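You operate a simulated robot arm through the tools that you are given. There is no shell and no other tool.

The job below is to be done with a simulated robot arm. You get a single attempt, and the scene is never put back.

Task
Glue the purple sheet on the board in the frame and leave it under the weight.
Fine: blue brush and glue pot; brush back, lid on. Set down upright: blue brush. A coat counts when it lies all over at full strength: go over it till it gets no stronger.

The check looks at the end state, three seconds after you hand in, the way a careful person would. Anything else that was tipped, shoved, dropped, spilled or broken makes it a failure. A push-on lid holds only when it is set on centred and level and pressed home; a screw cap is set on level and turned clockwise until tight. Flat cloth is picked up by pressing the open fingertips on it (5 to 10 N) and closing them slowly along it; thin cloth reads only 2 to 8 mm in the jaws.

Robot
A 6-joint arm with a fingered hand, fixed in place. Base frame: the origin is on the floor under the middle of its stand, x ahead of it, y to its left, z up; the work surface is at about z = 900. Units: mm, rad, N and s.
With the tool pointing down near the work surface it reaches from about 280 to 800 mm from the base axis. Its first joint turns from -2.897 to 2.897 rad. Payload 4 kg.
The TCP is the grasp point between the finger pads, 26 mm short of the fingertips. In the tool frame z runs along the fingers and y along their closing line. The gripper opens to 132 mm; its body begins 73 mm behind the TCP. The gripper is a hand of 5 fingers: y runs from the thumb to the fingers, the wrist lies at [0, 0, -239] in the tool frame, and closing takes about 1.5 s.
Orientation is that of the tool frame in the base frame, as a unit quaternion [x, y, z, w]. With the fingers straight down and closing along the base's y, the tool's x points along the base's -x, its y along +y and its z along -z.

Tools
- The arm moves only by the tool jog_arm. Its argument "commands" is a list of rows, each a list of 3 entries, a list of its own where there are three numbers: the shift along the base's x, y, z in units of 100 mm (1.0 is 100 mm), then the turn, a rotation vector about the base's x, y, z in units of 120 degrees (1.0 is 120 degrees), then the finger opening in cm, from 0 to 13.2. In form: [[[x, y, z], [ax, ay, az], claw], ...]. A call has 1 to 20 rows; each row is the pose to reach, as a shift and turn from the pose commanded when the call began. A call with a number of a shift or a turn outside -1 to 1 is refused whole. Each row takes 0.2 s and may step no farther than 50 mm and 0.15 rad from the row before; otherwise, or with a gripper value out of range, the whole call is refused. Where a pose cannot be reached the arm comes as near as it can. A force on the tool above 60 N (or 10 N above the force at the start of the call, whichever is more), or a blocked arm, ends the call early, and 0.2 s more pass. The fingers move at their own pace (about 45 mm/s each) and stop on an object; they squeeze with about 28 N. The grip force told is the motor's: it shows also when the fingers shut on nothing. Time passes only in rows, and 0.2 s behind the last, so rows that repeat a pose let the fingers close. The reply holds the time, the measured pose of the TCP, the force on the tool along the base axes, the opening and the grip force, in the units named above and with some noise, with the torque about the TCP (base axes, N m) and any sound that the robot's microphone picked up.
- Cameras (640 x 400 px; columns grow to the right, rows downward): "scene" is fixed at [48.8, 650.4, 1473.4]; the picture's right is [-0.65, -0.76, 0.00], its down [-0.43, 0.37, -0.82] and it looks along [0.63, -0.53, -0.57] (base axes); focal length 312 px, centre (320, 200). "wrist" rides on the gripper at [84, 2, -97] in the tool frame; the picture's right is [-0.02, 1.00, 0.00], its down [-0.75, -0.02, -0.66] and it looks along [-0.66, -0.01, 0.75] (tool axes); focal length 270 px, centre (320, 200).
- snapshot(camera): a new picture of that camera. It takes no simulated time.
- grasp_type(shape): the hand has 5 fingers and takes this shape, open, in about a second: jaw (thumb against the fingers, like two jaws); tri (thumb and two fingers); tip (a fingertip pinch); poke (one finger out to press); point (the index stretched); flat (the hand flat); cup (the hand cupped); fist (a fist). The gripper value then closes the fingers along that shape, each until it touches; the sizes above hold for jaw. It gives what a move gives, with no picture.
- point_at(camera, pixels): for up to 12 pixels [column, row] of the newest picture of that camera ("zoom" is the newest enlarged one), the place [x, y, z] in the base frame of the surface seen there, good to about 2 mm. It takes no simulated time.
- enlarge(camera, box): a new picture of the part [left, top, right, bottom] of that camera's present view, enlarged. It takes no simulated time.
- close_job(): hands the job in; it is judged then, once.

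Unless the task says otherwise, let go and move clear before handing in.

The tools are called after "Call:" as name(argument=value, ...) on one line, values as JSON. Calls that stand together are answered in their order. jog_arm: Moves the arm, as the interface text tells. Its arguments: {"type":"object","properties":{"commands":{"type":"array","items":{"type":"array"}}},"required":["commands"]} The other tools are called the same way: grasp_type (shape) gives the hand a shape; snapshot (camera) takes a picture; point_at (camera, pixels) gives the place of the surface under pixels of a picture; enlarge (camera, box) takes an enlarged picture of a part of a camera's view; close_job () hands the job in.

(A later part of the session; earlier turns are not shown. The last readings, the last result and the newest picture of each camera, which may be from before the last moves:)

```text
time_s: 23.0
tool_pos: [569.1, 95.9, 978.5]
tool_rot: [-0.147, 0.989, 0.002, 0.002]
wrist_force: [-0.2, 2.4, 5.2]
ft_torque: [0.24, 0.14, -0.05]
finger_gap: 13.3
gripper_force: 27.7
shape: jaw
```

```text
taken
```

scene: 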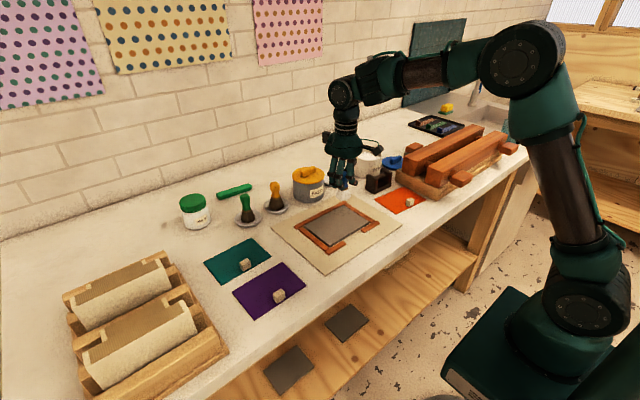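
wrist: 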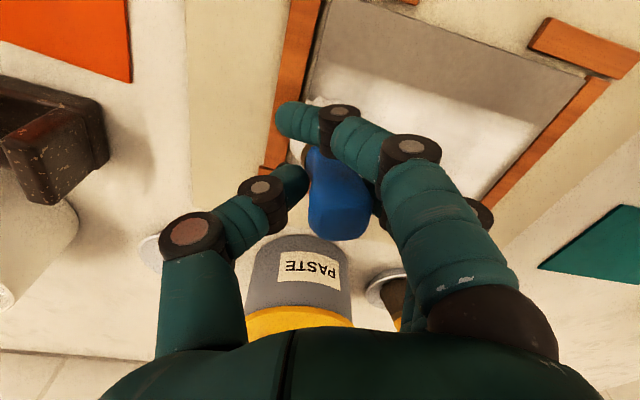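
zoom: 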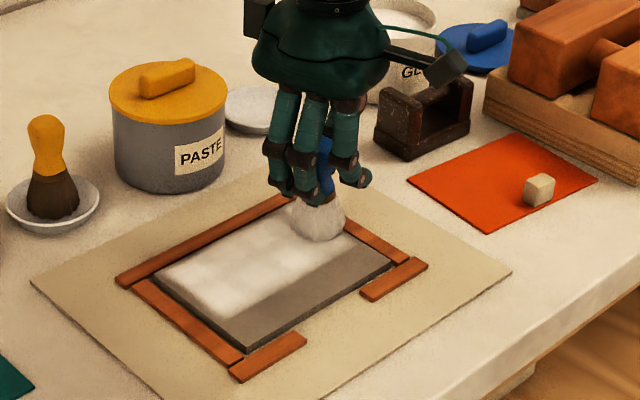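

Half the board is coated white (zoom 230,270) and force is light at 5 N. I'll continue with the next rows at lower x.

Call:
jog_arm(commands=[[[-0.1, 0.0, -0.003], [0, 0, 0], 0], [[-0.2, 0.0, -0.003], [0, 0, 0], 0], [[-0.2, 0.12, -0.003], [0, 0, 0], 0], [[-0.2, 0.24, -0.003], [0, 0, 0], 0], [[-0.2, 0.36, -0.003], [0, 0, 0], 0], [[-0.2, 0.48, -0.003], [0, 0, 0], 0], [[-0.2, 0.6, -0.003], [0, 0, 0], 0], [[-0.2, 0.72, -0.003], [0, 0, 0], 0], [[-0.2, 0.84, -0.003], [0, 0, 0], 0], [[-0.2, 0.96, -0.003], [0, 0, 0], 0]])

Call:
jog_arm(commands=[[[0, 0.12, 0], [0, 0, 0], 0], [[0, 0.22, 0], [0, 0, 0], 0], [[-0.1, 0.22, 0], [0, 0, 0], 0], [[-0.2, 0.22, 0], [0, 0, 0], 0], [[-0.2, 0.1, 0], [0, 0, 0], 0], [[-0.2, -0.02, 0], [0, 0, 0], 0], [[-0.2, -0.14, 0], [0, 0, 0], 0], [[-0.2, -0.26, 0], [0, 0, 0], 0], [[-0.2, -0.38, 0], [0, 0, 0], 0], [[-0.2, -0.5, 0], [0, 0, 0], 0], [[-0.2, -0.62, 0], [0, 0, 0], 0], [[-0.2, -0.74, 0], [0, 0, 0], 0], [[-0.2, -0.86, 0], [0, 0, 0], 0], [[-0.2, -0.96, 0], [0, 0, 0], 0]])

Call:
enlarge(camera="scene", box=[270, 150, 430, 260])

Call:
snapshot(camera="wrist")

```text
time_s: 25.2
tool_pos: [548.4, 191.3, 979.0]
tool_rot: [-0.146, 0.989, 0.001, 0.001]
wrist_force: [0.0, -0.9, 1.8]
ft_torque: [-0.03, 0.04, 0.0]
finger_gap: 13.0
gripper_force: 28.2
shape: jaw
```

```text
time_s: 28.2
tool_pos: [525.9, 95.1, 981.3]
tool_rot: [-0.146, 0.989, 0.001, 0.002]
wrist_force: [0.6, -0.1, -0.7]
ft_torque: [0.01, -0.01, 0.02]
finger_gap: 13.3
gripper_force: 27.7
shape: jaw
```

```text
3.64 times, centred on (350, 205) of scene
```

zoom: 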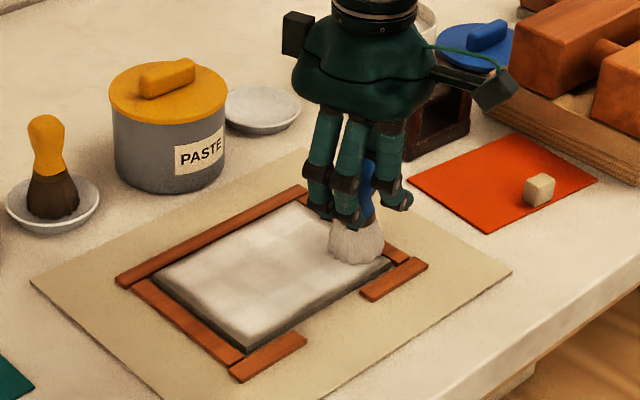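

```text
taken
```

wrist: 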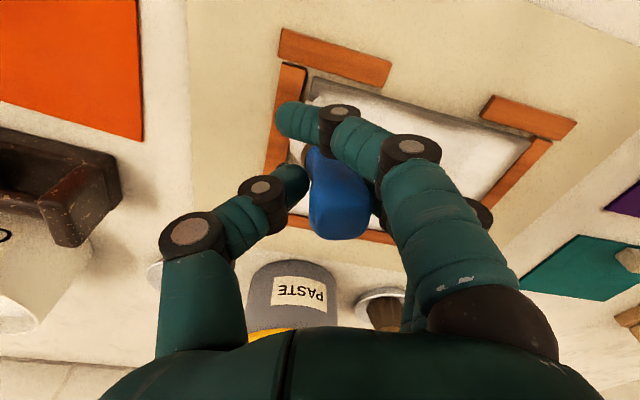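

The coat covers nearly the whole board, but it looks uneven and lies thin near the front edge. I'll lift off and look from above.

Call:
jog_arm(commands=[[[0, 0, 0.1], [0, 0, 0], 0], [[0.0, 0.2, 0.4], [0, 0, 0], 0], [[0.0, 0.5, 0.7], [0, 0, 0], 0], [[0.0, 0.7, 1.0], [0, 0, 0], 0], [[0.0, 0.7, 1.0], [0, 0, 0], 0]])

Call:
jog_arm(commands=[[[0, 0, 0.4], [0, 0, 0], 0], [[0.0, 0, 0.8], [0, 0, 0], 0], [[0.0, 0, 0.8], [0, 0, 0], 0]])

Call:
snapshot(camera="wrist")

Call:
enlarge(camera="scene", box=[280, 180, 400, 270])

```text
time_s: 29.4
tool_pos: [526.0, 167.1, 1079.1]
tool_rot: [-0.145, 0.989, 0.001, 0.001]
wrist_force: [-0.1, 0.2, -0.3]
ft_torque: [-0.02, -0.01, 0.02]
finger_gap: 13.0
gripper_force: 27.7
shape: jaw
```

```text
time_s: 30.2
tool_pos: [526.1, 164.2, 1161.2]
tool_rot: [-0.145, 0.989, 0.001, 0.001]
wrist_force: [-0.6, -0.7, -0.3]
ft_torque: [0.01, -0.01, 0.01]
finger_gap: 13.1
gripper_force: 27.6
shape: jaw
```

```text
taken
```

wrist: 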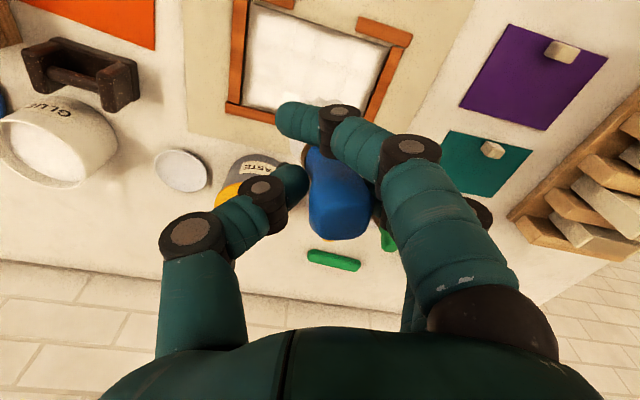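

```text
4.44 times, centred on (340, 225) of scene
```

zoom: 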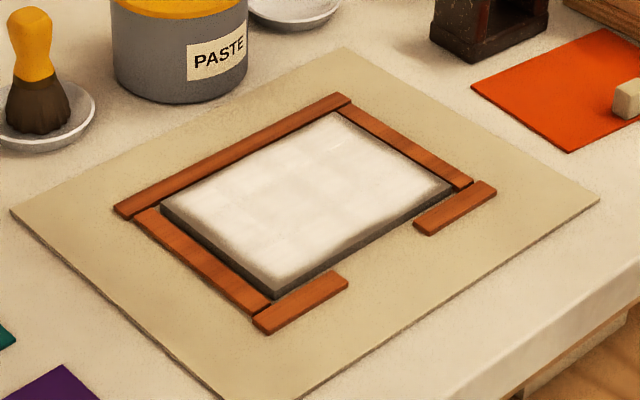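

Call:
enlarge(camera="scene", box=[295, 198, 385, 255])

Call:
enlarge(camera="wrist", box=[220, 0, 420, 130])

```text
7.02 times, centred on (340, 226) of scene
```

zoom: 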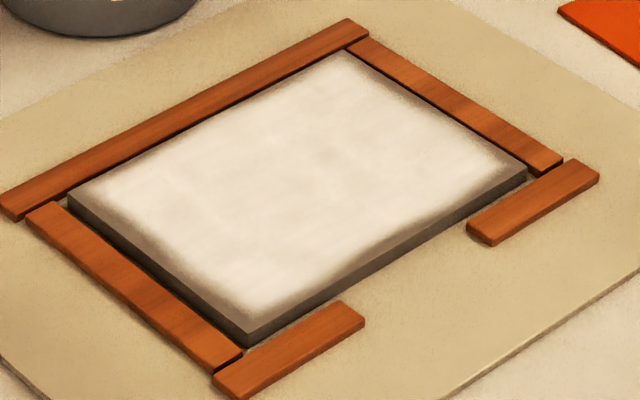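

```text
3.08 times, centred on (320, 65) of wrist
```

zoom: 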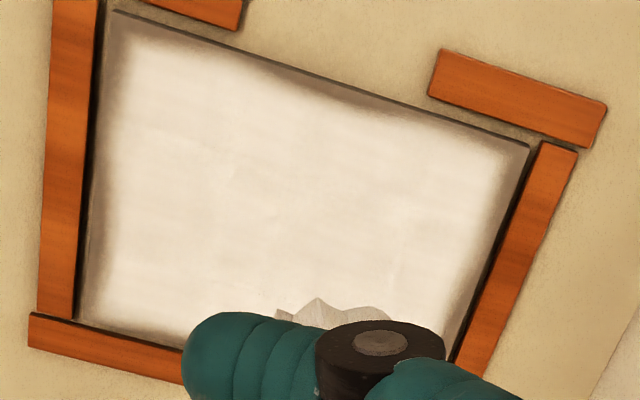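

A border of several mm is still bare or thin all round. I'll measure where the board edge and the full coat edge lie to plan a rim pass with fresh glue.

Call:
point_at(camera="zoom", pixels=[[115, 12], [528, 147], [460, 345], [84, 322], [125, 150], [100, 150], [490, 200], [512, 200], [310, 80], [305, 100], [140, 335], [140, 315]])

Call:
enlarge(camera="scene", box=[320, 130, 380, 170])

```text
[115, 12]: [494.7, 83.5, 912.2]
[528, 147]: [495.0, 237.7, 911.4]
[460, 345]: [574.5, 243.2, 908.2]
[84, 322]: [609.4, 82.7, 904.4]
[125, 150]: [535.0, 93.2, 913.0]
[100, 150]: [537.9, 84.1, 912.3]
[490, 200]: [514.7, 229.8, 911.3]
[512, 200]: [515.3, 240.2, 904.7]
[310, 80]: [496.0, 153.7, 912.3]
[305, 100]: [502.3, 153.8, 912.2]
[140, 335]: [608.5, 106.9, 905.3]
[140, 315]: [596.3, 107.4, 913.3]
```

```text
10.00 times, centred on (350, 150) of scene
```

zoom: 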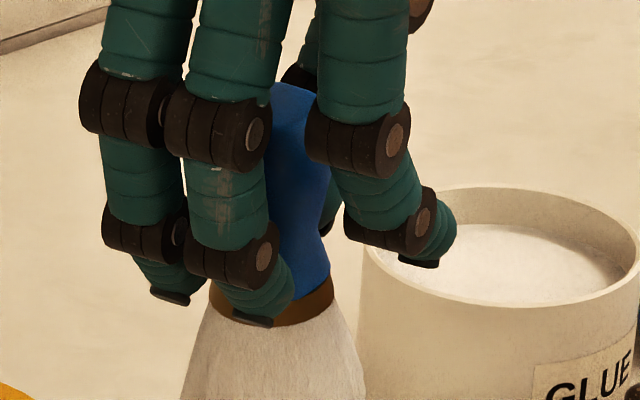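

The board spans x 495–607, y 84–239, while the full coat reaches only x 502–596, y 93–230. I'll reload the brush at the pot, then go round the rim.

Call:
jog_arm(commands=[[[0.15, -0.33, -0.1], [0, 0, 0], 0], [[0.32, -0.66, -0.2], [0, 0, 0], 0], [[0.48, -1.0, -0.3], [0, 0, 0], 0]])

Call:
jog_arm(commands=[[[0.2, -0.33, -0.1], [0, 0, 0], 0], [[0.4, -0.66, -0.2], [0, 0, 0], 0], [[0.6, -1.0, -0.3], [0, 0, 0], 0]])

Call:
jog_arm(commands=[[[0.27, -0.36, 0], [0, 0, 0], 0], [[0.54, -0.72, -0.1], [0, 0, 0], 0], [[0.8, -1.0, -0.2], [0, 0, 0], 0], [[0.8, -1.0, -0.2], [0, 0, 0], 0]])

Call:
enlarge(camera="scene", box=[300, 80, 440, 200])

Call:
snapshot(camera="wrist")

```text
time_s: 31.0
tool_pos: [573.8, 63.2, 1129.2]
tool_rot: [-0.146, 0.989, 0.001, 0.001]
wrist_force: [0.6, -0.3, -0.5]
ft_torque: [0.03, -0.01, 0.01]
finger_gap: 13.1
gripper_force: 27.9
shape: jaw
```

```text
time_s: 31.8
tool_pos: [633.4, -31.6, 1096.8]
tool_rot: [-0.146, 0.989, 0.0, 0.001]
wrist_force: [-0.9, -0.4, -0.2]
ft_torque: [-0.02, 0.0, -0.03]
finger_gap: 13.0
gripper_force: 27.9
shape: jaw
```

```text
time_s: 32.8
tool_pos: [714.8, -132.9, 1079.4]
tool_rot: [-0.146, 0.989, 0.001, 0.001]
wrist_force: [0.9, 1.6, -0.4]
ft_torque: [-0.03, 0.0, 0.01]
finger_gap: 12.8
gripper_force: 27.7
shape: jaw
```

```text
3.33 times, centred on (370, 140) of scene
```

zoom: 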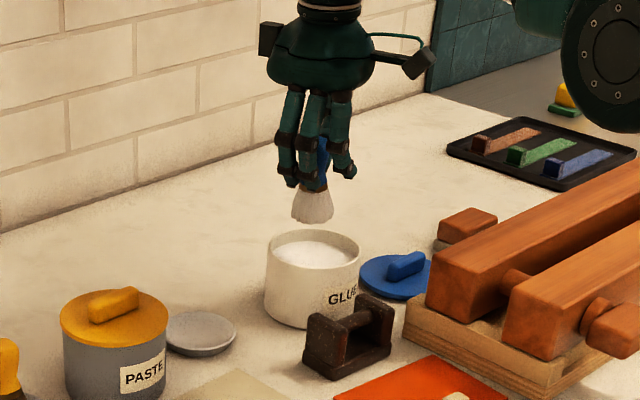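

```text
taken
```

wrist: 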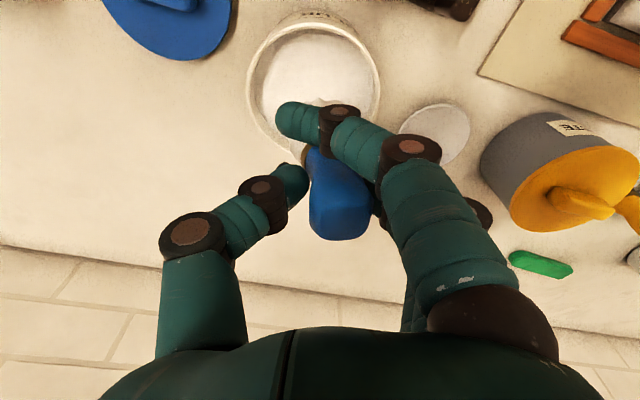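

The bristles hang centred over the pot laterally (scene zoom 312,215 above rim centre 313,247). I'll lower gently to touch the glue with a light push.

Call:
jog_arm(commands=[[[-0.03, -0.03, -0.25], [0, 0, 0], 0], [[-0.03, -0.03, -0.45], [0, 0, 0], 0], [[-0.03, -0.03, -0.52], [0, 0, 0], 0], [[-0.03, -0.03, -0.54], [0, 0, 0], 0], [[-0.03, -0.03, -0.555], [0, 0, 0], 0]])

Call:
enlarge(camera="scene", box=[330, 95, 400, 180])

```text
time_s: 34.0
tool_pos: [714.2, -135.8, 1025.6]
tool_rot: [-0.147, 0.989, 0.0, 0.004]
wrist_force: [5.9, 3.0, 39.1]
ft_torque: [0.95, 0.28, -0.18]
finger_gap: 13.9
gripper_force: 28.2
shape: jaw
```

```text
4.71 times, centred on (365, 138) of scene
```

zoom: 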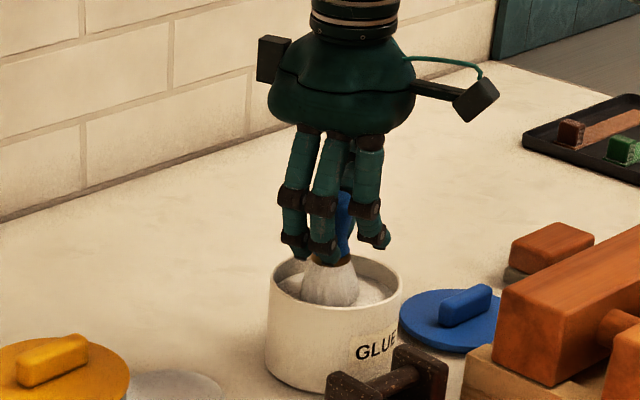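

The bristles press on the glue (39 N). I'll lift and check that the brush is loaded again.

Call:
jog_arm(commands=[[[0, 0, 0.03], [0, 0, 0], 0], [[0, 0, 0.15], [0, 0, 0], 0], [[0, 0, 0.35], [0, 0, 0], 0], [[0, 0, 0.6], [0, 0, 0], 0], [[0, 0, 0.6], [0, 0, 0], 0]])

Call:
enlarge(camera="scene", box=[330, 95, 400, 180])

Call:
enlarge(camera="wrist", box=[240, 80, 400, 240])

```text
time_s: 35.2
tool_pos: [712.7, -137.2, 1084.3]
tool_rot: [-0.146, 0.989, 0.0, 0.001]
wrist_force: [0.6, -0.2, -1.0]
ft_torque: [-0.01, 0.01, 0.0]
finger_gap: 13.1
gripper_force: 28.4
shape: jaw
```

```text
4.71 times, centred on (365, 138) of scene
```

zoom: 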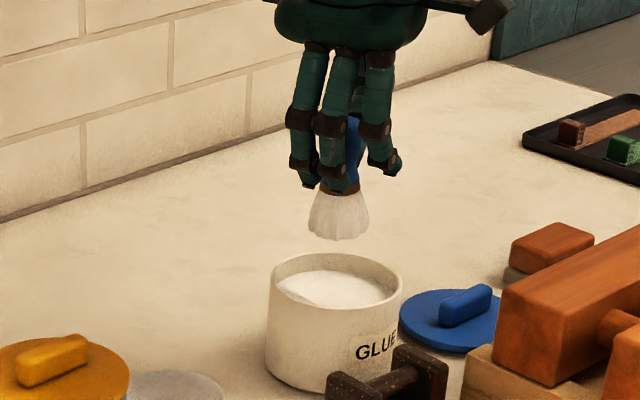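

```text
2.50 times, centred on (320, 160) of wrist
```

zoom: 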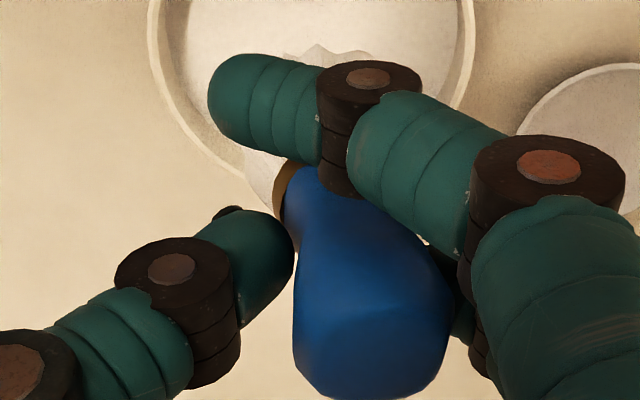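

The brush is loaded and white again. I carry it back above the board's back-right corner for the rim pass.

Call:
jog_arm(commands=[[[-0.15, 0.33, 0.0], [0, 0, 0], 0], [[-0.3, 0.66, 0.0], [0, 0, 0], 0], [[-0.45, 1.0, 0.0], [0, 0, 0], 0]])

Call:
jog_arm(commands=[[[-0.15, 0.33, 0.0], [0, 0, 0], 0], [[-0.3, 0.66, 0.0], [0, 0, 0], 0], [[-0.45, 1.0, 0.0], [0, 0, 0], 0]])

Call:
jog_arm(commands=[[[-0.12, 0.15, -0.3], [0, 0, 0], 0], [[-0.22, 0.32, -0.6], [0, 0, 0], 0], [[-0.22, 0.32, -0.9], [0, 0, 0], 0], [[-0.22, 0.32, -0.98], [0, 0, 0], 0], [[-0.22, 0.32, -0.98], [0, 0, 0], 0]])

Call:
enlarge(camera="scene", box=[280, 150, 420, 250])

```text
time_s: 36.0
tool_pos: [666.5, -33.9, 1085.6]
tool_rot: [-0.145, 0.989, 0.002, 0.001]
wrist_force: [-0.7, 0.2, 0.1]
ft_torque: [-0.02, -0.01, -0.03]
finger_gap: 13.1
gripper_force: 27.9
shape: jaw
```

```text
time_s: 36.8
tool_pos: [620.9, 65.9, 1082.2]
tool_rot: [-0.145, 0.989, 0.001, 0.001]
wrist_force: [0.2, 0.3, -0.2]
ft_torque: [-0.03, -0.03, 0.0]
finger_gap: 12.8
gripper_force: 28.4
shape: jaw
```

```text
time_s: 38.0
tool_pos: [600.3, 94.5, 989.7]
tool_rot: [-0.146, 0.989, 0.001, 0.001]
wrist_force: [0.7, -0.6, -0.9]
ft_torque: [0.04, 0.0, -0.02]
finger_gap: 13.0
gripper_force: 28.6
shape: jaw
```

```text
4.00 times, centred on (350, 200) of scene
```

zoom: 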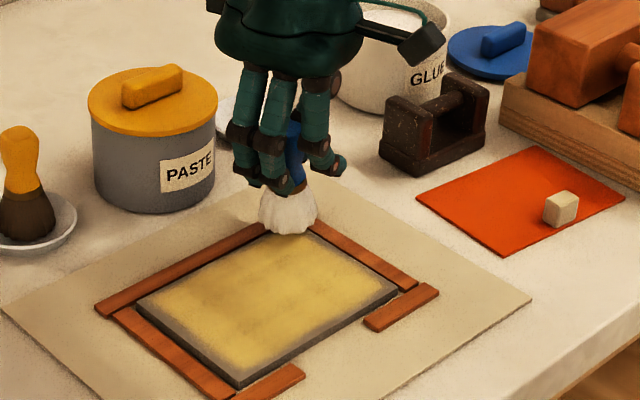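

The first coat has turned yellowish (zoom 270,300) — it dries with time, so after a fresh coat I must lay the sheet quickly. Pictures cost no time, so first I'll measure the purple sheet and its knob exactly to plan the fast sequence.

Call:
enlarge(camera="scene", box=[225, 255, 315, 325])

Call:
point_at(camera="zoom", pixels=[[66, 268], [418, 68], [562, 215], [215, 440], [360, 262], [395, 250], [430, 262], [375, 290], [375, 310], [415, 300], [345, 300], [430, 290]])

Call:
snapshot(camera="wrist")

```text
5.71 times, centred on (270, 290) of scene
```

zoom: 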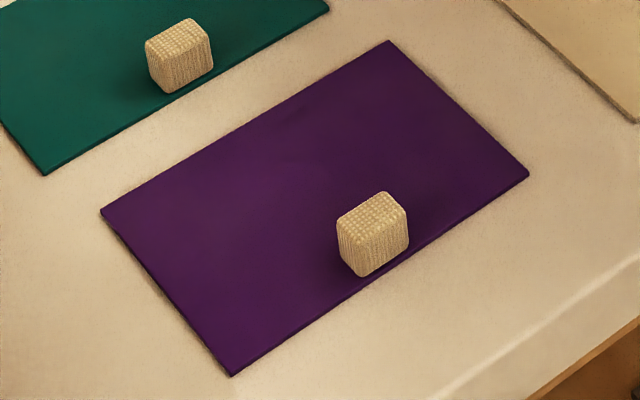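

```text
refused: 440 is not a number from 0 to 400
```

```text
taken
```

wrist: 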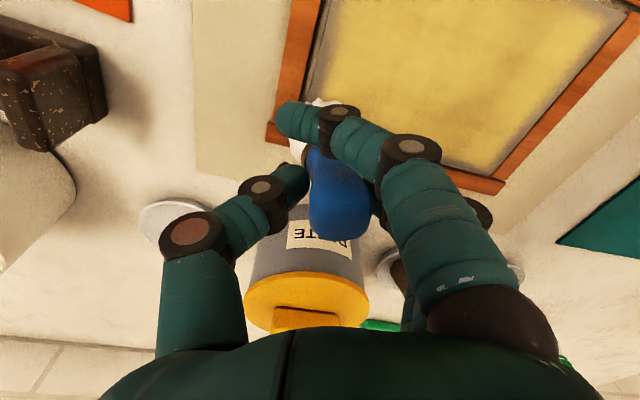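

Call:
enlarge(camera="scene", box=[225, 255, 315, 325])

Call:
point_at(camera="zoom", pixels=[[104, 213], [388, 44], [525, 174], [233, 372], [338, 225], [372, 205], [385, 194], [404, 212], [372, 228], [360, 272], [407, 245], [345, 262]])

Call:
point_at(camera="wrist", pixels=[[330, 15], [600, 15], [470, 170], [440, 150], [330, 90], [400, 60], [310, 95]])

```text
5.71 times, centred on (270, 290) of scene
```

zoom: 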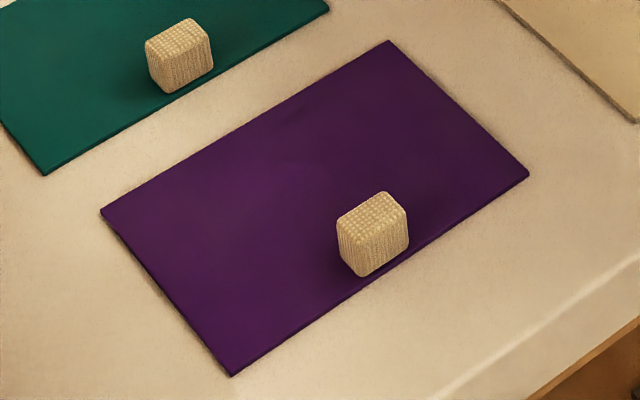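

```text
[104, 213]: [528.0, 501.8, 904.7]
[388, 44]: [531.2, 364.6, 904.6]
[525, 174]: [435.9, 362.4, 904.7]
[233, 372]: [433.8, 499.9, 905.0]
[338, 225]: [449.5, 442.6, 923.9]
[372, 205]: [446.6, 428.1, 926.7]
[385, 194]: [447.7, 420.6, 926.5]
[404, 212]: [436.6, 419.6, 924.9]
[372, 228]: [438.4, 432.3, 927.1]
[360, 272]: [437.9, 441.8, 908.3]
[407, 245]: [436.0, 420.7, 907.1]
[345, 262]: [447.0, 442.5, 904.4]
```

```text
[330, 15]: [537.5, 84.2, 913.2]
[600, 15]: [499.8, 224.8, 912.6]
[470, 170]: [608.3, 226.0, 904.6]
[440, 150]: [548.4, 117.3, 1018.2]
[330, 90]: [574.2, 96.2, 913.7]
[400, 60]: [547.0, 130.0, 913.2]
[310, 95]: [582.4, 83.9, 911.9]
```

The sheet is x 434–530, y 363–501 with the knob centred at (443,431), top z 926; the board centre is (551,161). Now I'll measure the empty blue dish, where the brush must go back.

Call:
enlarge(camera="wrist", box=[120, 180, 250, 260])

Call:
enlarge(camera="scene", box=[310, 160, 360, 195])

Call:
point_at(camera="zoom", pixels=[[200, 160], [230, 190], [260, 150], [230, 110], [240, 140], [230, 150], [250, 190]])

```text
4.92 times, centred on (185, 220) of wrist
```

zoom: 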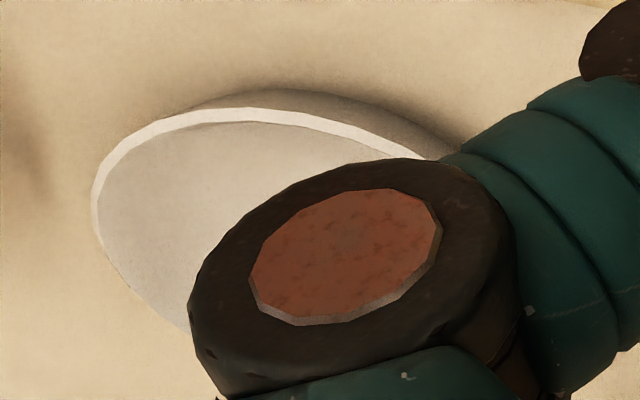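

```text
11.43 times, centred on (335, 178) of scene
```

zoom: 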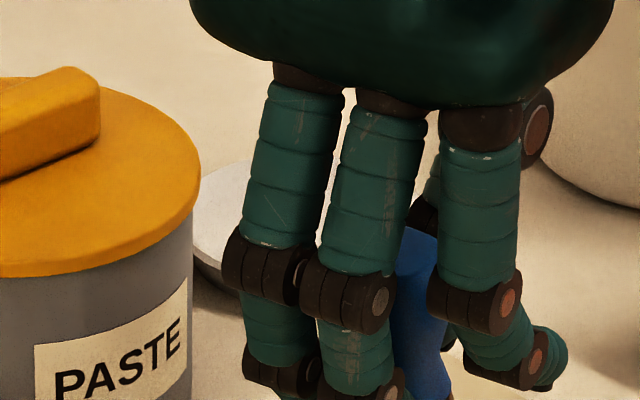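

```text
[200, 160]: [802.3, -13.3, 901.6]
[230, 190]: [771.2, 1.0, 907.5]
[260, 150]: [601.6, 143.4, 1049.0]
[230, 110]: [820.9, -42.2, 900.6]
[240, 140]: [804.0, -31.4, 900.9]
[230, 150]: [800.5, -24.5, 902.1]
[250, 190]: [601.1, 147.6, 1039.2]
```

The dish centre is about (739,3). Now the rim pass: I touch down at the back-right corner and stroke along the back edge towards +y.

Call:
jog_arm(commands=[[[0.02, -0.04, -0.05], [0, 0, 0], 0], [[0.03, -0.07, -0.085], [0, 0, 0], 0], [[0.03, -0.07, -0.095], [0, 0, 0], 0], [[0.03, 0.08, -0.095], [0, 0, 0], 0], [[0.03, 0.23, -0.093], [0, 0, 0], 0]])

Call:
enlarge(camera="scene", box=[280, 150, 420, 250])

```text
time_s: 39.2
tool_pos: [605.3, 118.7, 977.8]
tool_rot: [-0.145, 0.989, 0.001, 0.002]
wrist_force: [0.7, -5.2, 17.3]
ft_torque: [-0.05, 0.08, 0.08]
finger_gap: 13.7
gripper_force: 27.8
shape: jaw
```

```text
4.00 times, centred on (350, 200) of scene
```

zoom: 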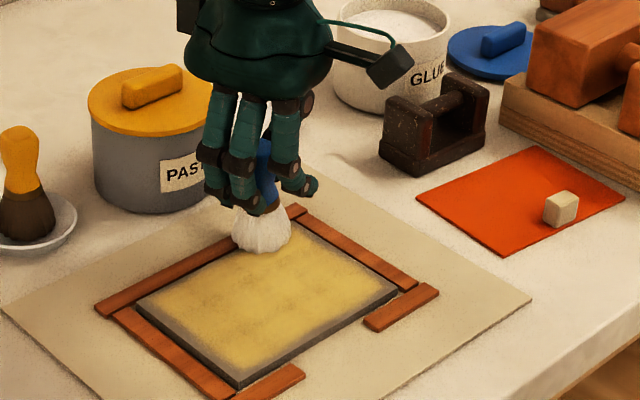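

Force 17 N, good contact. Continuing along the back edge to the +y end.

Call:
jog_arm(commands=[[[0, 0.18, 0.005], [0, 0, 0], 0], [[0, 0.36, 0.005], [0, 0, 0], 0], [[0, 0.54, 0.005], [0, 0, 0], 0], [[0, 0.72, 0.005], [0, 0, 0], 0], [[0, 0.9, 0.005], [0, 0, 0], 0], [[0, 1.0, 0.005], [0, 0, 0], 0]])

Call:
enlarge(camera="scene", box=[280, 150, 420, 250])

Call:
snapshot(camera="wrist")

```text
time_s: 40.6
tool_pos: [604.2, 218.0, 978.3]
tool_rot: [-0.146, 0.989, 0.002, 0.002]
wrist_force: [1.8, -8.7, 35.2]
ft_torque: [0.02, 0.12, 0.08]
finger_gap: 15.0
gripper_force: 27.9
shape: jaw
```

```text
4.00 times, centred on (350, 200) of scene
```

zoom: 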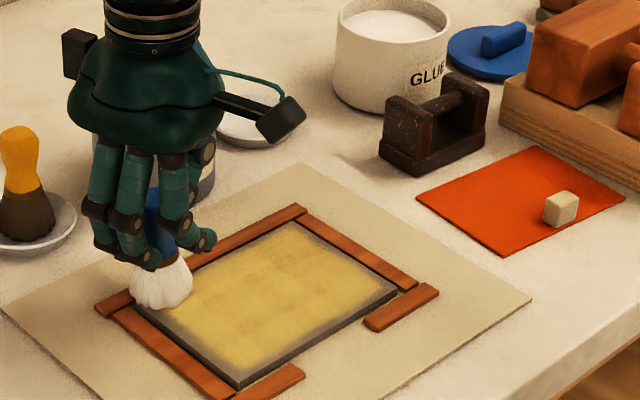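

```text
taken
```

wrist: 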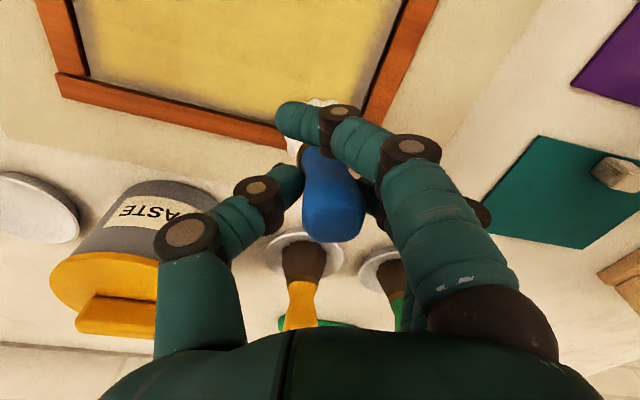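

Call:
enlarge(camera="scene", box=[305, 200, 385, 250])

Call:
enlarge(camera="wrist", box=[40, 0, 440, 160])

```text
8.00 times, centred on (345, 225) of scene
```

zoom: 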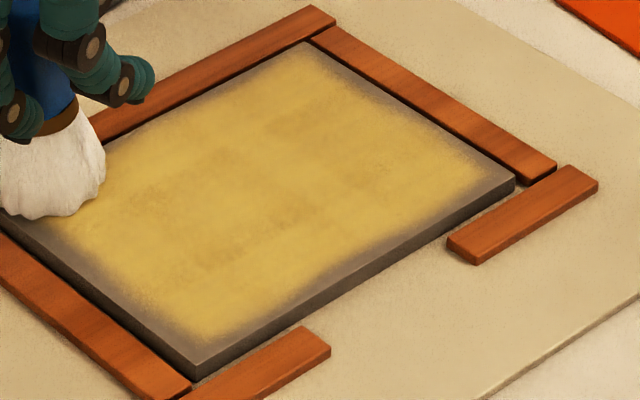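

```text
1.60 times, centred on (240, 80) of wrist
```

zoom: 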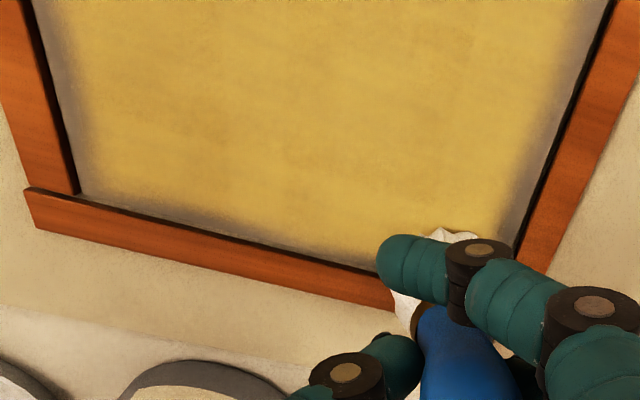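

The fresh strip along the back edge now reaches the edge but takes the same yellow colour, so the colour shows the coat's age and I should be quick. I continue round the rim: along the +y edge, then the front edge.

Call:
jog_arm(commands=[[[0, 0.07, 0.012], [0, 0, 0], 0], [[-0.2, 0.07, 0.012], [0, 0, 0], 0], [[-0.4, 0.07, 0.012], [0, 0, 0], 0], [[-0.6, 0.07, 0.012], [0, 0, 0], 0], [[-0.8, 0.07, 0.012], [0, 0, 0], 0], [[-0.94, 0.07, 0.012], [0, 0, 0], 0], [[-0.94, -0.13, 0.01], [0, 0, 0], 0], [[-0.94, -0.33, 0.01], [0, 0, 0], 0]])

Call:
enlarge(camera="scene", box=[290, 190, 390, 260])

Call:
snapshot(camera="wrist")

```text
time_s: 42.4
tool_pos: [509.1, 185.0, 976.9]
tool_rot: [-0.146, 0.989, 0.0, 0.001]
wrist_force: [-0.9, 6.6, 15.2]
ft_torque: [0.77, 0.27, -0.04]
finger_gap: 13.8
gripper_force: 28.4
shape: jaw
```

```text
5.71 times, centred on (340, 225) of scene
```

zoom: 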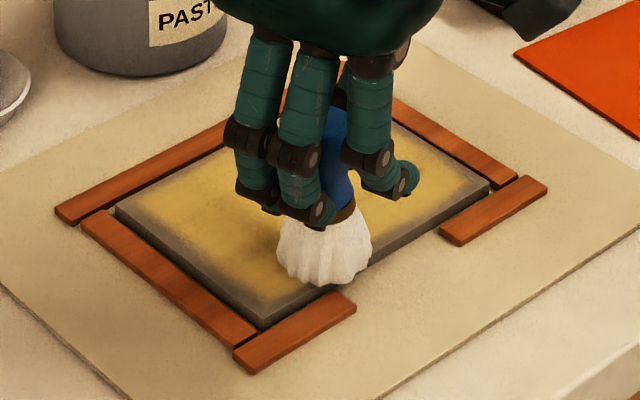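

```text
taken
```

wrist: 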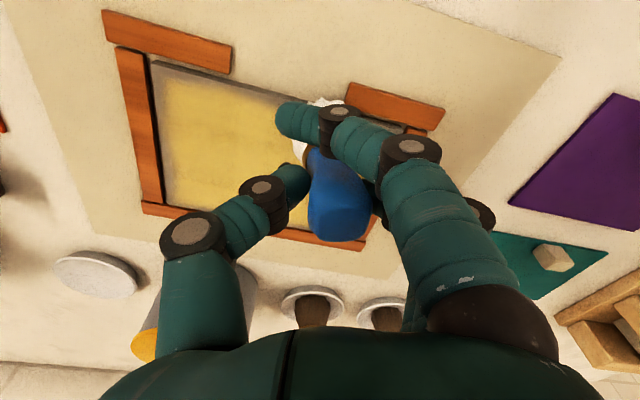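

Call:
enlarge(camera="scene", box=[300, 205, 360, 245])

Call:
point_at(camera="zoom", pixels=[[130, 80], [60, 130], [110, 200], [200, 250], [240, 270], [150, 160], [300, 320], [330, 310]])

Call:
enlarge(camera="wrist", box=[100, 0, 440, 250])

```text
10.00 times, centred on (330, 225) of scene
```

zoom: 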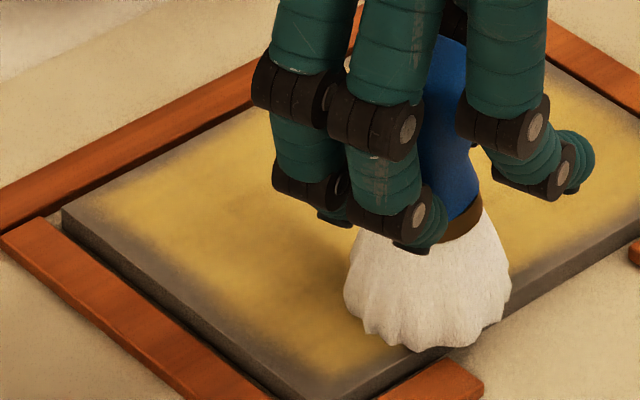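

```text
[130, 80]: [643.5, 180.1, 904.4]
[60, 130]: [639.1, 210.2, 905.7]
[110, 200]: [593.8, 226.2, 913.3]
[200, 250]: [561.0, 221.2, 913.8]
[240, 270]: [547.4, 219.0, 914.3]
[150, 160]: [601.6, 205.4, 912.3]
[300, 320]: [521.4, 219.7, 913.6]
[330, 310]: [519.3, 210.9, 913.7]
```

```text
1.60 times, centred on (270, 125) of wrist
```

zoom: 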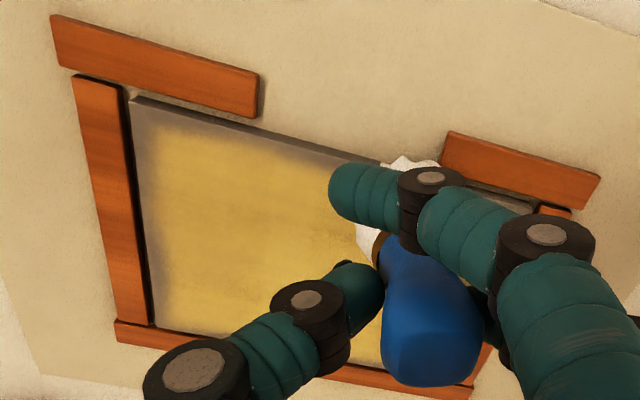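

The coat keeps a sharp limit at about x 503–599, y 92–230 — just the sheet's footprint — even though the brush passed beyond it, so the glue area is that patch. Some darker spots remain inside, so I make one more quick full pass from front to back.

Call:
jog_arm(commands=[[[0, -0.19, 0], [0, 0, 0], 0], [[0, -0.38, 0], [0, 0, 0], 0], [[0, -0.57, 0], [0, 0, 0], 0], [[0, -0.76, 0], [0, 0, 0], 0], [[0, -0.95, 0], [0, 0, 0], 0], [[0.18, -0.95, 0], [0, 0, 0], 0], [[0.18, -0.76, 0], [0, 0, 0], 0], [[0.18, -0.57, 0], [0, 0, 0], 0], [[0.18, -0.38, 0], [0, 0, 0], 0], [[0.18, -0.19, 0], [0, 0, 0], 0], [[0.18, 0, 0], [0, 0, 0], 0], [[0.18, 0.19, 0], [0, 0, 0], 0], [[0.18, 0.36, 0], [0, 0, 0], 0], [[0.36, 0.36, 0], [0, 0, 0], 0], [[0.36, 0.18, 0], [0, 0, 0], 0], [[0.36, 0, 0], [0, 0, 0], 0], [[0.36, -0.19, 0], [0, 0, 0], 0], [[0.36, -0.38, 0], [0, 0, 0], 0], [[0.36, -0.57, 0], [0, 0, 0], 0], [[0.36, -0.76, 0], [0, 0, 0], 0]])

Call:
enlarge(camera="scene", box=[290, 190, 390, 260])

```text
time_s: 46.6
tool_pos: [543.0, 108.5, 977.5]
tool_rot: [-0.146, 0.989, 0.002, 0.002]
wrist_force: [2.4, 13.2, 32.5]
ft_torque: [1.74, 0.43, -0.27]
finger_gap: 14.0
gripper_force: 27.8
shape: jaw
```

```text
5.71 times, centred on (340, 225) of scene
```

zoom: 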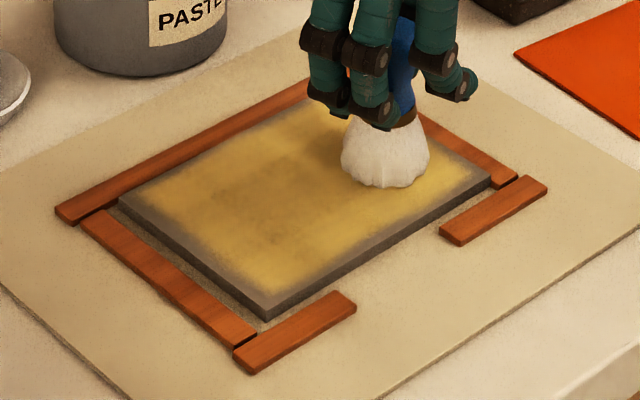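

Call:
enlarge(camera="scene", box=[300, 200, 380, 250])

Call:
snapshot(camera="wrist")

```text
8.00 times, centred on (340, 225) of scene
```

zoom: 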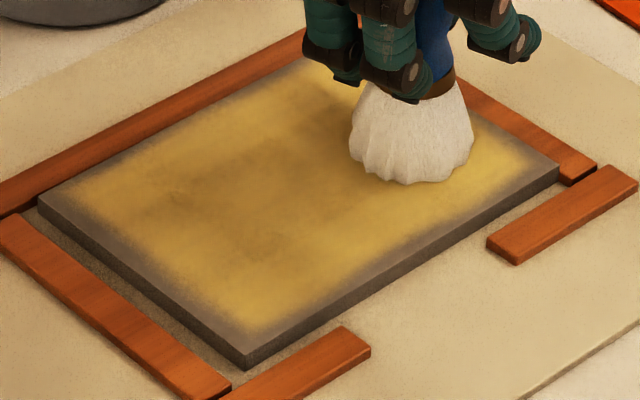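

```text
taken
```

wrist: 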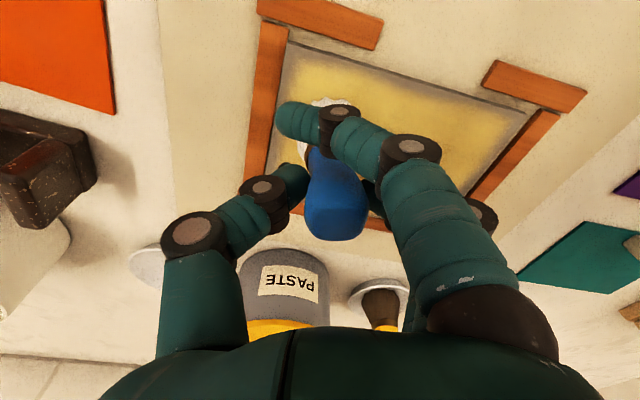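

The freshly brushed front is bright, while the middle and back still need the pass. I continue it with slightly lighter pressure, finishing on the −y side nearest the dish.

Call:
jog_arm(commands=[[[0, -0.18, 0.012], [0, 0, 0], 0], [[0.19, -0.18, 0.012], [0, 0, 0], 0], [[0.19, 0.01, 0.01], [0, 0, 0], 0], [[0.19, 0.2, 0.01], [0, 0, 0], 0], [[0.19, 0.39, 0.01], [0, 0, 0], 0], [[0.19, 0.58, 0.01], [0, 0, 0], 0], [[0.19, 0.77, 0.01], [0, 0, 0], 0], [[0.19, 0.96, 0.01], [0, 0, 0], 0]])

Call:
jog_arm(commands=[[[0, 0.16, 0], [0, 0, 0], 0], [[0.21, 0.16, 0], [0, 0, 0], 0], [[0.21, 0, 0], [0, 0, 0], 0], [[0.21, -0.2, 0], [0, 0, 0], 0], [[0.21, -0.4, 0], [0, 0, 0], 0], [[0.21, -0.6, 0], [0, 0, 0], 0], [[0.21, -0.8, 0], [0, 0, 0], 0], [[0.21, -1.0, 0], [0, 0, 0], 0]])

Call:
enlarge(camera="scene", box=[290, 190, 390, 260])

```text
time_s: 48.4
tool_pos: [566.5, 206.0, 978.0]
tool_rot: [-0.145, 0.989, 0.001, 0.002]
wrist_force: [-0.4, -8.2, 25.3]
ft_torque: [-0.05, 0.06, 0.08]
finger_gap: 14.4
gripper_force: 28.0
shape: jaw
```

```text
time_s: 50.2
tool_pos: [583.9, 105.0, 979.4]
tool_rot: [-0.145, 0.989, 0.002, 0.0]
wrist_force: [-1.2, 3.3, 7.5]
ft_torque: [0.39, 0.11, -0.05]
finger_gap: 13.9
gripper_force: 28.0
shape: jaw
```

```text
5.71 times, centred on (340, 225) of scene
```

zoom: 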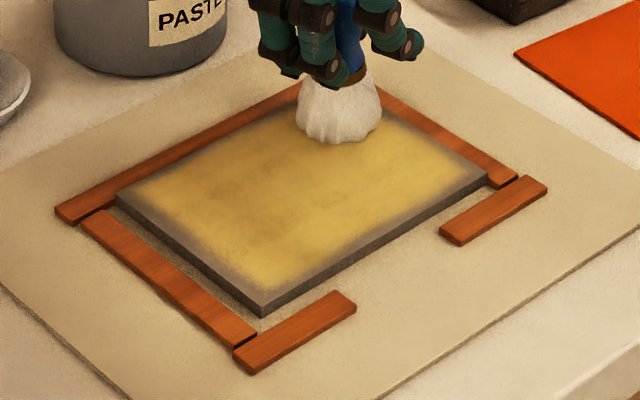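

The pass is complete and the coat is even. Now quickly: lift and carry the brush back over its dish.

Call:
jog_arm(commands=[[[0, 0, 0.25], [0, 0, 0], 0], [[0.1, -0.1, 0.6], [0, 0, 0], 0], [[0.4, -0.35, 0.75], [0, 0, 0], 0], [[0.7, -0.6, 0.75], [0, 0, 0], 0], [[1.0, -0.85, 0.75], [0, 0, 0], 0]])

Call:
jog_arm(commands=[[[0.32, -0.12, 0], [0, 0, 0], 0], [[0.62, -0.23, -0.2], [0, 0, 0], 0], [[0.62, -0.23, -0.55], [0, 0, 0], 0], [[0.62, -0.23, -0.7], [0, 0, 0], 0]])

Call:
snapshot(camera="wrist")

Call:
enlarge(camera="scene", box=[290, 130, 390, 200])

```text
time_s: 51.4
tool_pos: [687.2, 19.9, 1052.5]
tool_rot: [-0.146, 0.989, 0.001, 0.001]
wrist_force: [-0.1, 0.2, 0.5]
ft_torque: [0.01, 0.01, -0.02]
finger_gap: 13.2
gripper_force: 28.0
shape: jaw
```

```text
time_s: 52.4
tool_pos: [745.2, -4.3, 984.8]
tool_rot: [-0.144, 0.99, 0.0, 0.001]
wrist_force: [0.1, 0.3, -0.6]
ft_torque: [0.01, 0.0, 0.0]
finger_gap: 13.0
gripper_force: 27.7
shape: jaw
```

```text
taken
```

wrist: 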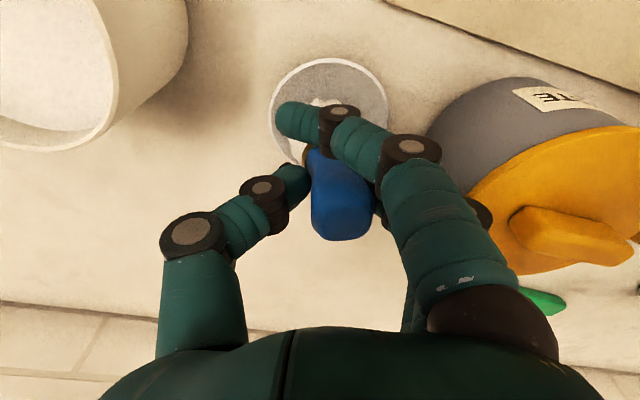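

```text
5.71 times, centred on (340, 165) of scene
```

zoom: 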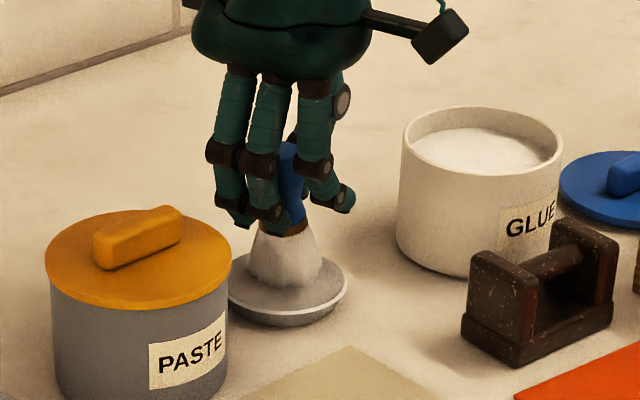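

The brush is over the dish; from the wrist view the dish centre lies ~(−6,+1.5) mm off the bristle centre. I'll shift by that and lower until light contact.

Call:
jog_arm(commands=[[[-0.06, 0.015, -0.07], [0, 0, 0], 0], [[-0.06, 0.015, -0.12], [0, 0, 0], 0], [[-0.06, 0.015, -0.14], [0, 0, 0], 0]])

Call:
enlarge(camera="scene", box=[290, 130, 390, 200])

Call:
snapshot(camera="wrist")

```text
time_s: 53.2
tool_pos: [741.1, -2.6, 973.8]
tool_rot: [-0.145, 0.989, 0.002, 0.003]
wrist_force: [-4.4, -2.0, 19.1]
ft_torque: [0.27, 0.32, 0.07]
finger_gap: 13.2
gripper_force: 28.1
shape: jaw
```

```text
5.71 times, centred on (340, 165) of scene
```

zoom: 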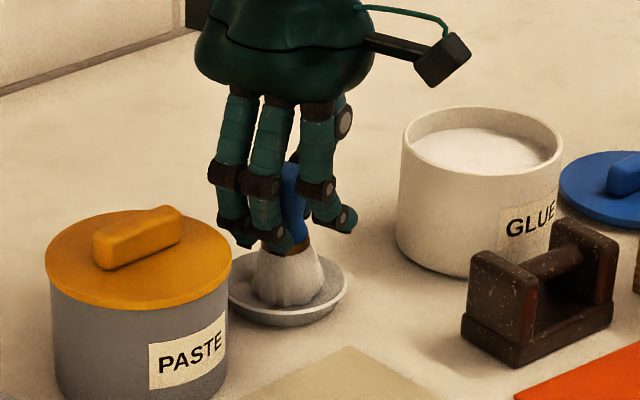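

```text
taken
```

wrist: 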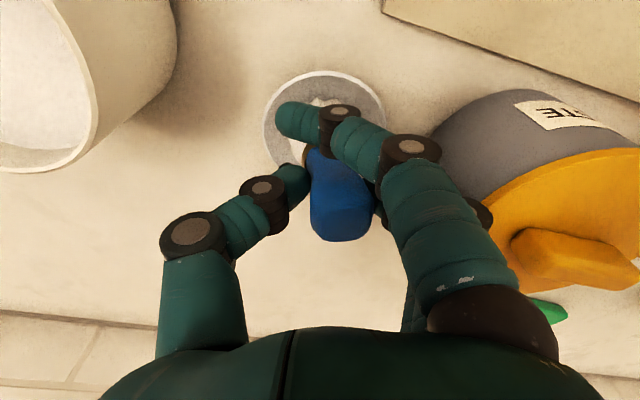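

The brush rests in the dish (19 N, bristles at zoom 290,285 inside the rim 228–348). I ease up 1 mm and open the fingers.

Call:
jog_arm(commands=[[[0, 0, 0.012], [0, 0, 0], 0.8], [[0, 0, 0.012], [0, 0, 0], 2.0], [[0, 0, 0.012], [0, 0, 0], 3.2], [[0, 0, 0.012], [0, 0, 0], 4.6], [[0, 0, 0.012], [0, 0, 0], 4.6]])

Call:
snapshot(camera="wrist")

Call:
enlarge(camera="scene", box=[290, 130, 390, 200])

```text
time_s: 54.4
tool_pos: [741.5, -2.1, 970.5]
tool_rot: [-0.144, 0.99, 0.002, 0.001]
wrist_force: [-0.3, -0.3, 0.6]
ft_torque: [0.01, 0.01, -0.01]
finger_gap: 45.2
gripper_force: 0.1
shape: jaw
```

```text
taken
```

wrist: 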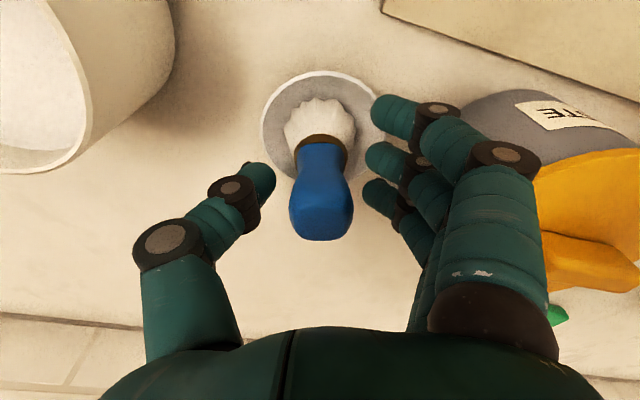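

```text
5.71 times, centred on (340, 165) of scene
```

zoom: 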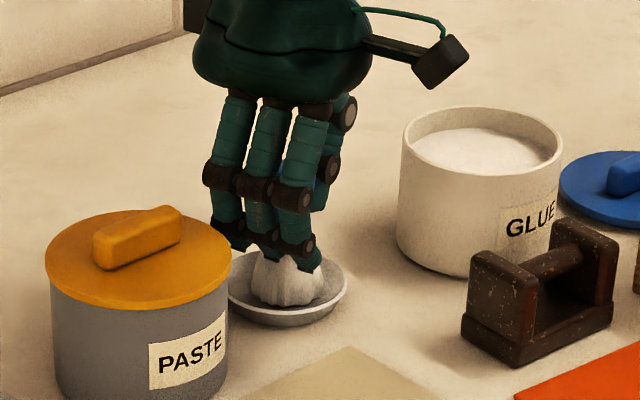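

The brush stands upright in its dish with the fingers free (wrist 320,190). Now I rise clear and go fast to the purple sheet, turning the hand back square.

Call:
jog_arm(commands=[[[0, 0, 0.4], [0, 0, 0], 4.6], [[0, 0, 0.8], [0, 0, 0], 5.0], [[-0.25, 0.35, 0.9], [0, 0, -0.07], 5.0], [[-0.5, 0.7, 0.9], [0, 0, -0.14], 5.0], [[-0.7, 1.0, 0.9], [0, 0, -0.14], 5.0]])

Call:
jog_arm(commands=[[[-0.27, 0.4, 0], [0, 0, 0], 5.0], [[-0.54, 0.8, 0], [0, 0, 0], 5.0], [[-0.68, 1.0, 0], [0, 0, 0], 5.0]])

Call:
jog_arm(commands=[[[-0.27, 0.4, 0], [0, 0, 0], 5.0], [[-0.54, 0.8, 0], [0, 0, 0], 5.0], [[-0.68, 1.0, 0], [0, 0, 0], 5.0]])

Call:
jog_arm(commands=[[[-0.27, 0.4, -0.1], [0, 0, 0], 5.0], [[-0.54, 0.8, -0.2], [0, 0, 0], 5.0], [[-0.68, 1.0, -0.3], [0, 0, 0], 5.0]])

Call:
jog_arm(commands=[[[-0.12, 0.17, -0.25], [0, 0, 0], 5.0], [[-0.24, 0.34, -0.5], [0, 0, 0], 5.0], [[-0.24, 0.34, -0.5], [0, 0, 0], 5.0]])

Call:
snapshot(camera="wrist")

Call:
snapshot(camera="scene")

```text
time_s: 55.6
tool_pos: [675.0, 97.7, 1058.2]
tool_rot: [0.002, 1.0, 0.001, 0.001]
wrist_force: [0.8, -0.2, 0.1]
ft_torque: [-0.01, -0.01, 0.02]
finger_gap: 49.5
gripper_force: 0.0
shape: jaw
```

```text
time_s: 56.4
tool_pos: [604.8, 200.3, 1058.8]
tool_rot: [0.001, 1.0, 0.001, 0.002]
wrist_force: [-0.3, 0.7, 0.1]
ft_torque: [-0.03, -0.04, -0.02]
finger_gap: 49.5
gripper_force: 0.1
shape: jaw
```

```text
time_s: 57.2
tool_pos: [536.8, 298.5, 1058.7]
tool_rot: [0.001, 1.0, 0.001, 0.0]
wrist_force: [0.1, -0.4, -0.4]
ft_torque: [0.01, 0.01, -0.05]
finger_gap: 49.3
gripper_force: 0.0
shape: jaw
```

```text
time_s: 58.0
tool_pos: [466.6, 398.8, 1032.1]
tool_rot: [0.001, 1.0, 0.001, 0.001]
wrist_force: [-1.1, 0.8, 0.7]
ft_torque: [-0.03, -0.01, 0.0]
finger_gap: 49.4
gripper_force: 0.1
shape: jaw
```

```text
time_s: 58.8
tool_pos: [443.1, 432.8, 981.5]
tool_rot: [0.0, 1.0, 0.001, 0.001]
wrist_force: [-0.1, -0.6, 0.5]
ft_torque: [-0.03, 0.0, -0.01]
finger_gap: 49.8
gripper_force: 0.0
shape: jaw
```

```text
taken
```

wrist: 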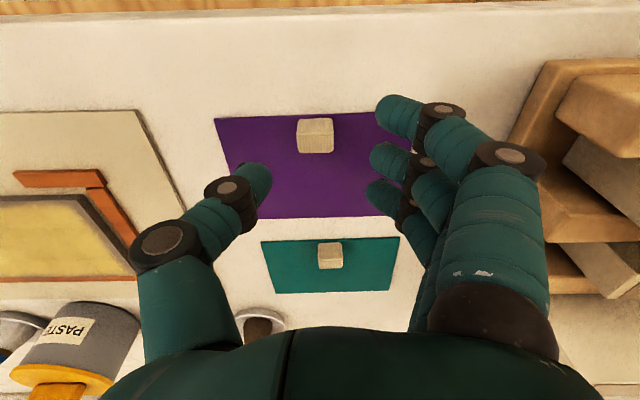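

```text
taken
```

scene: 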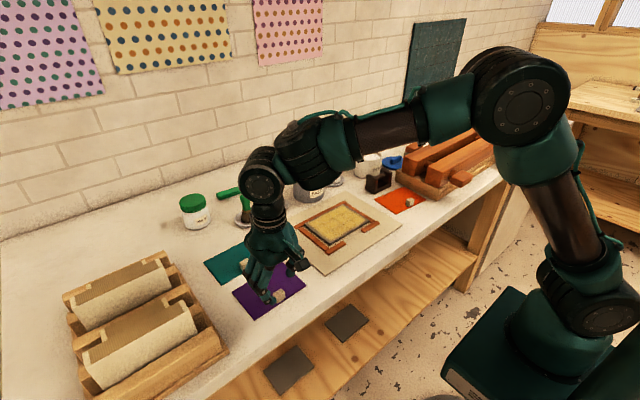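

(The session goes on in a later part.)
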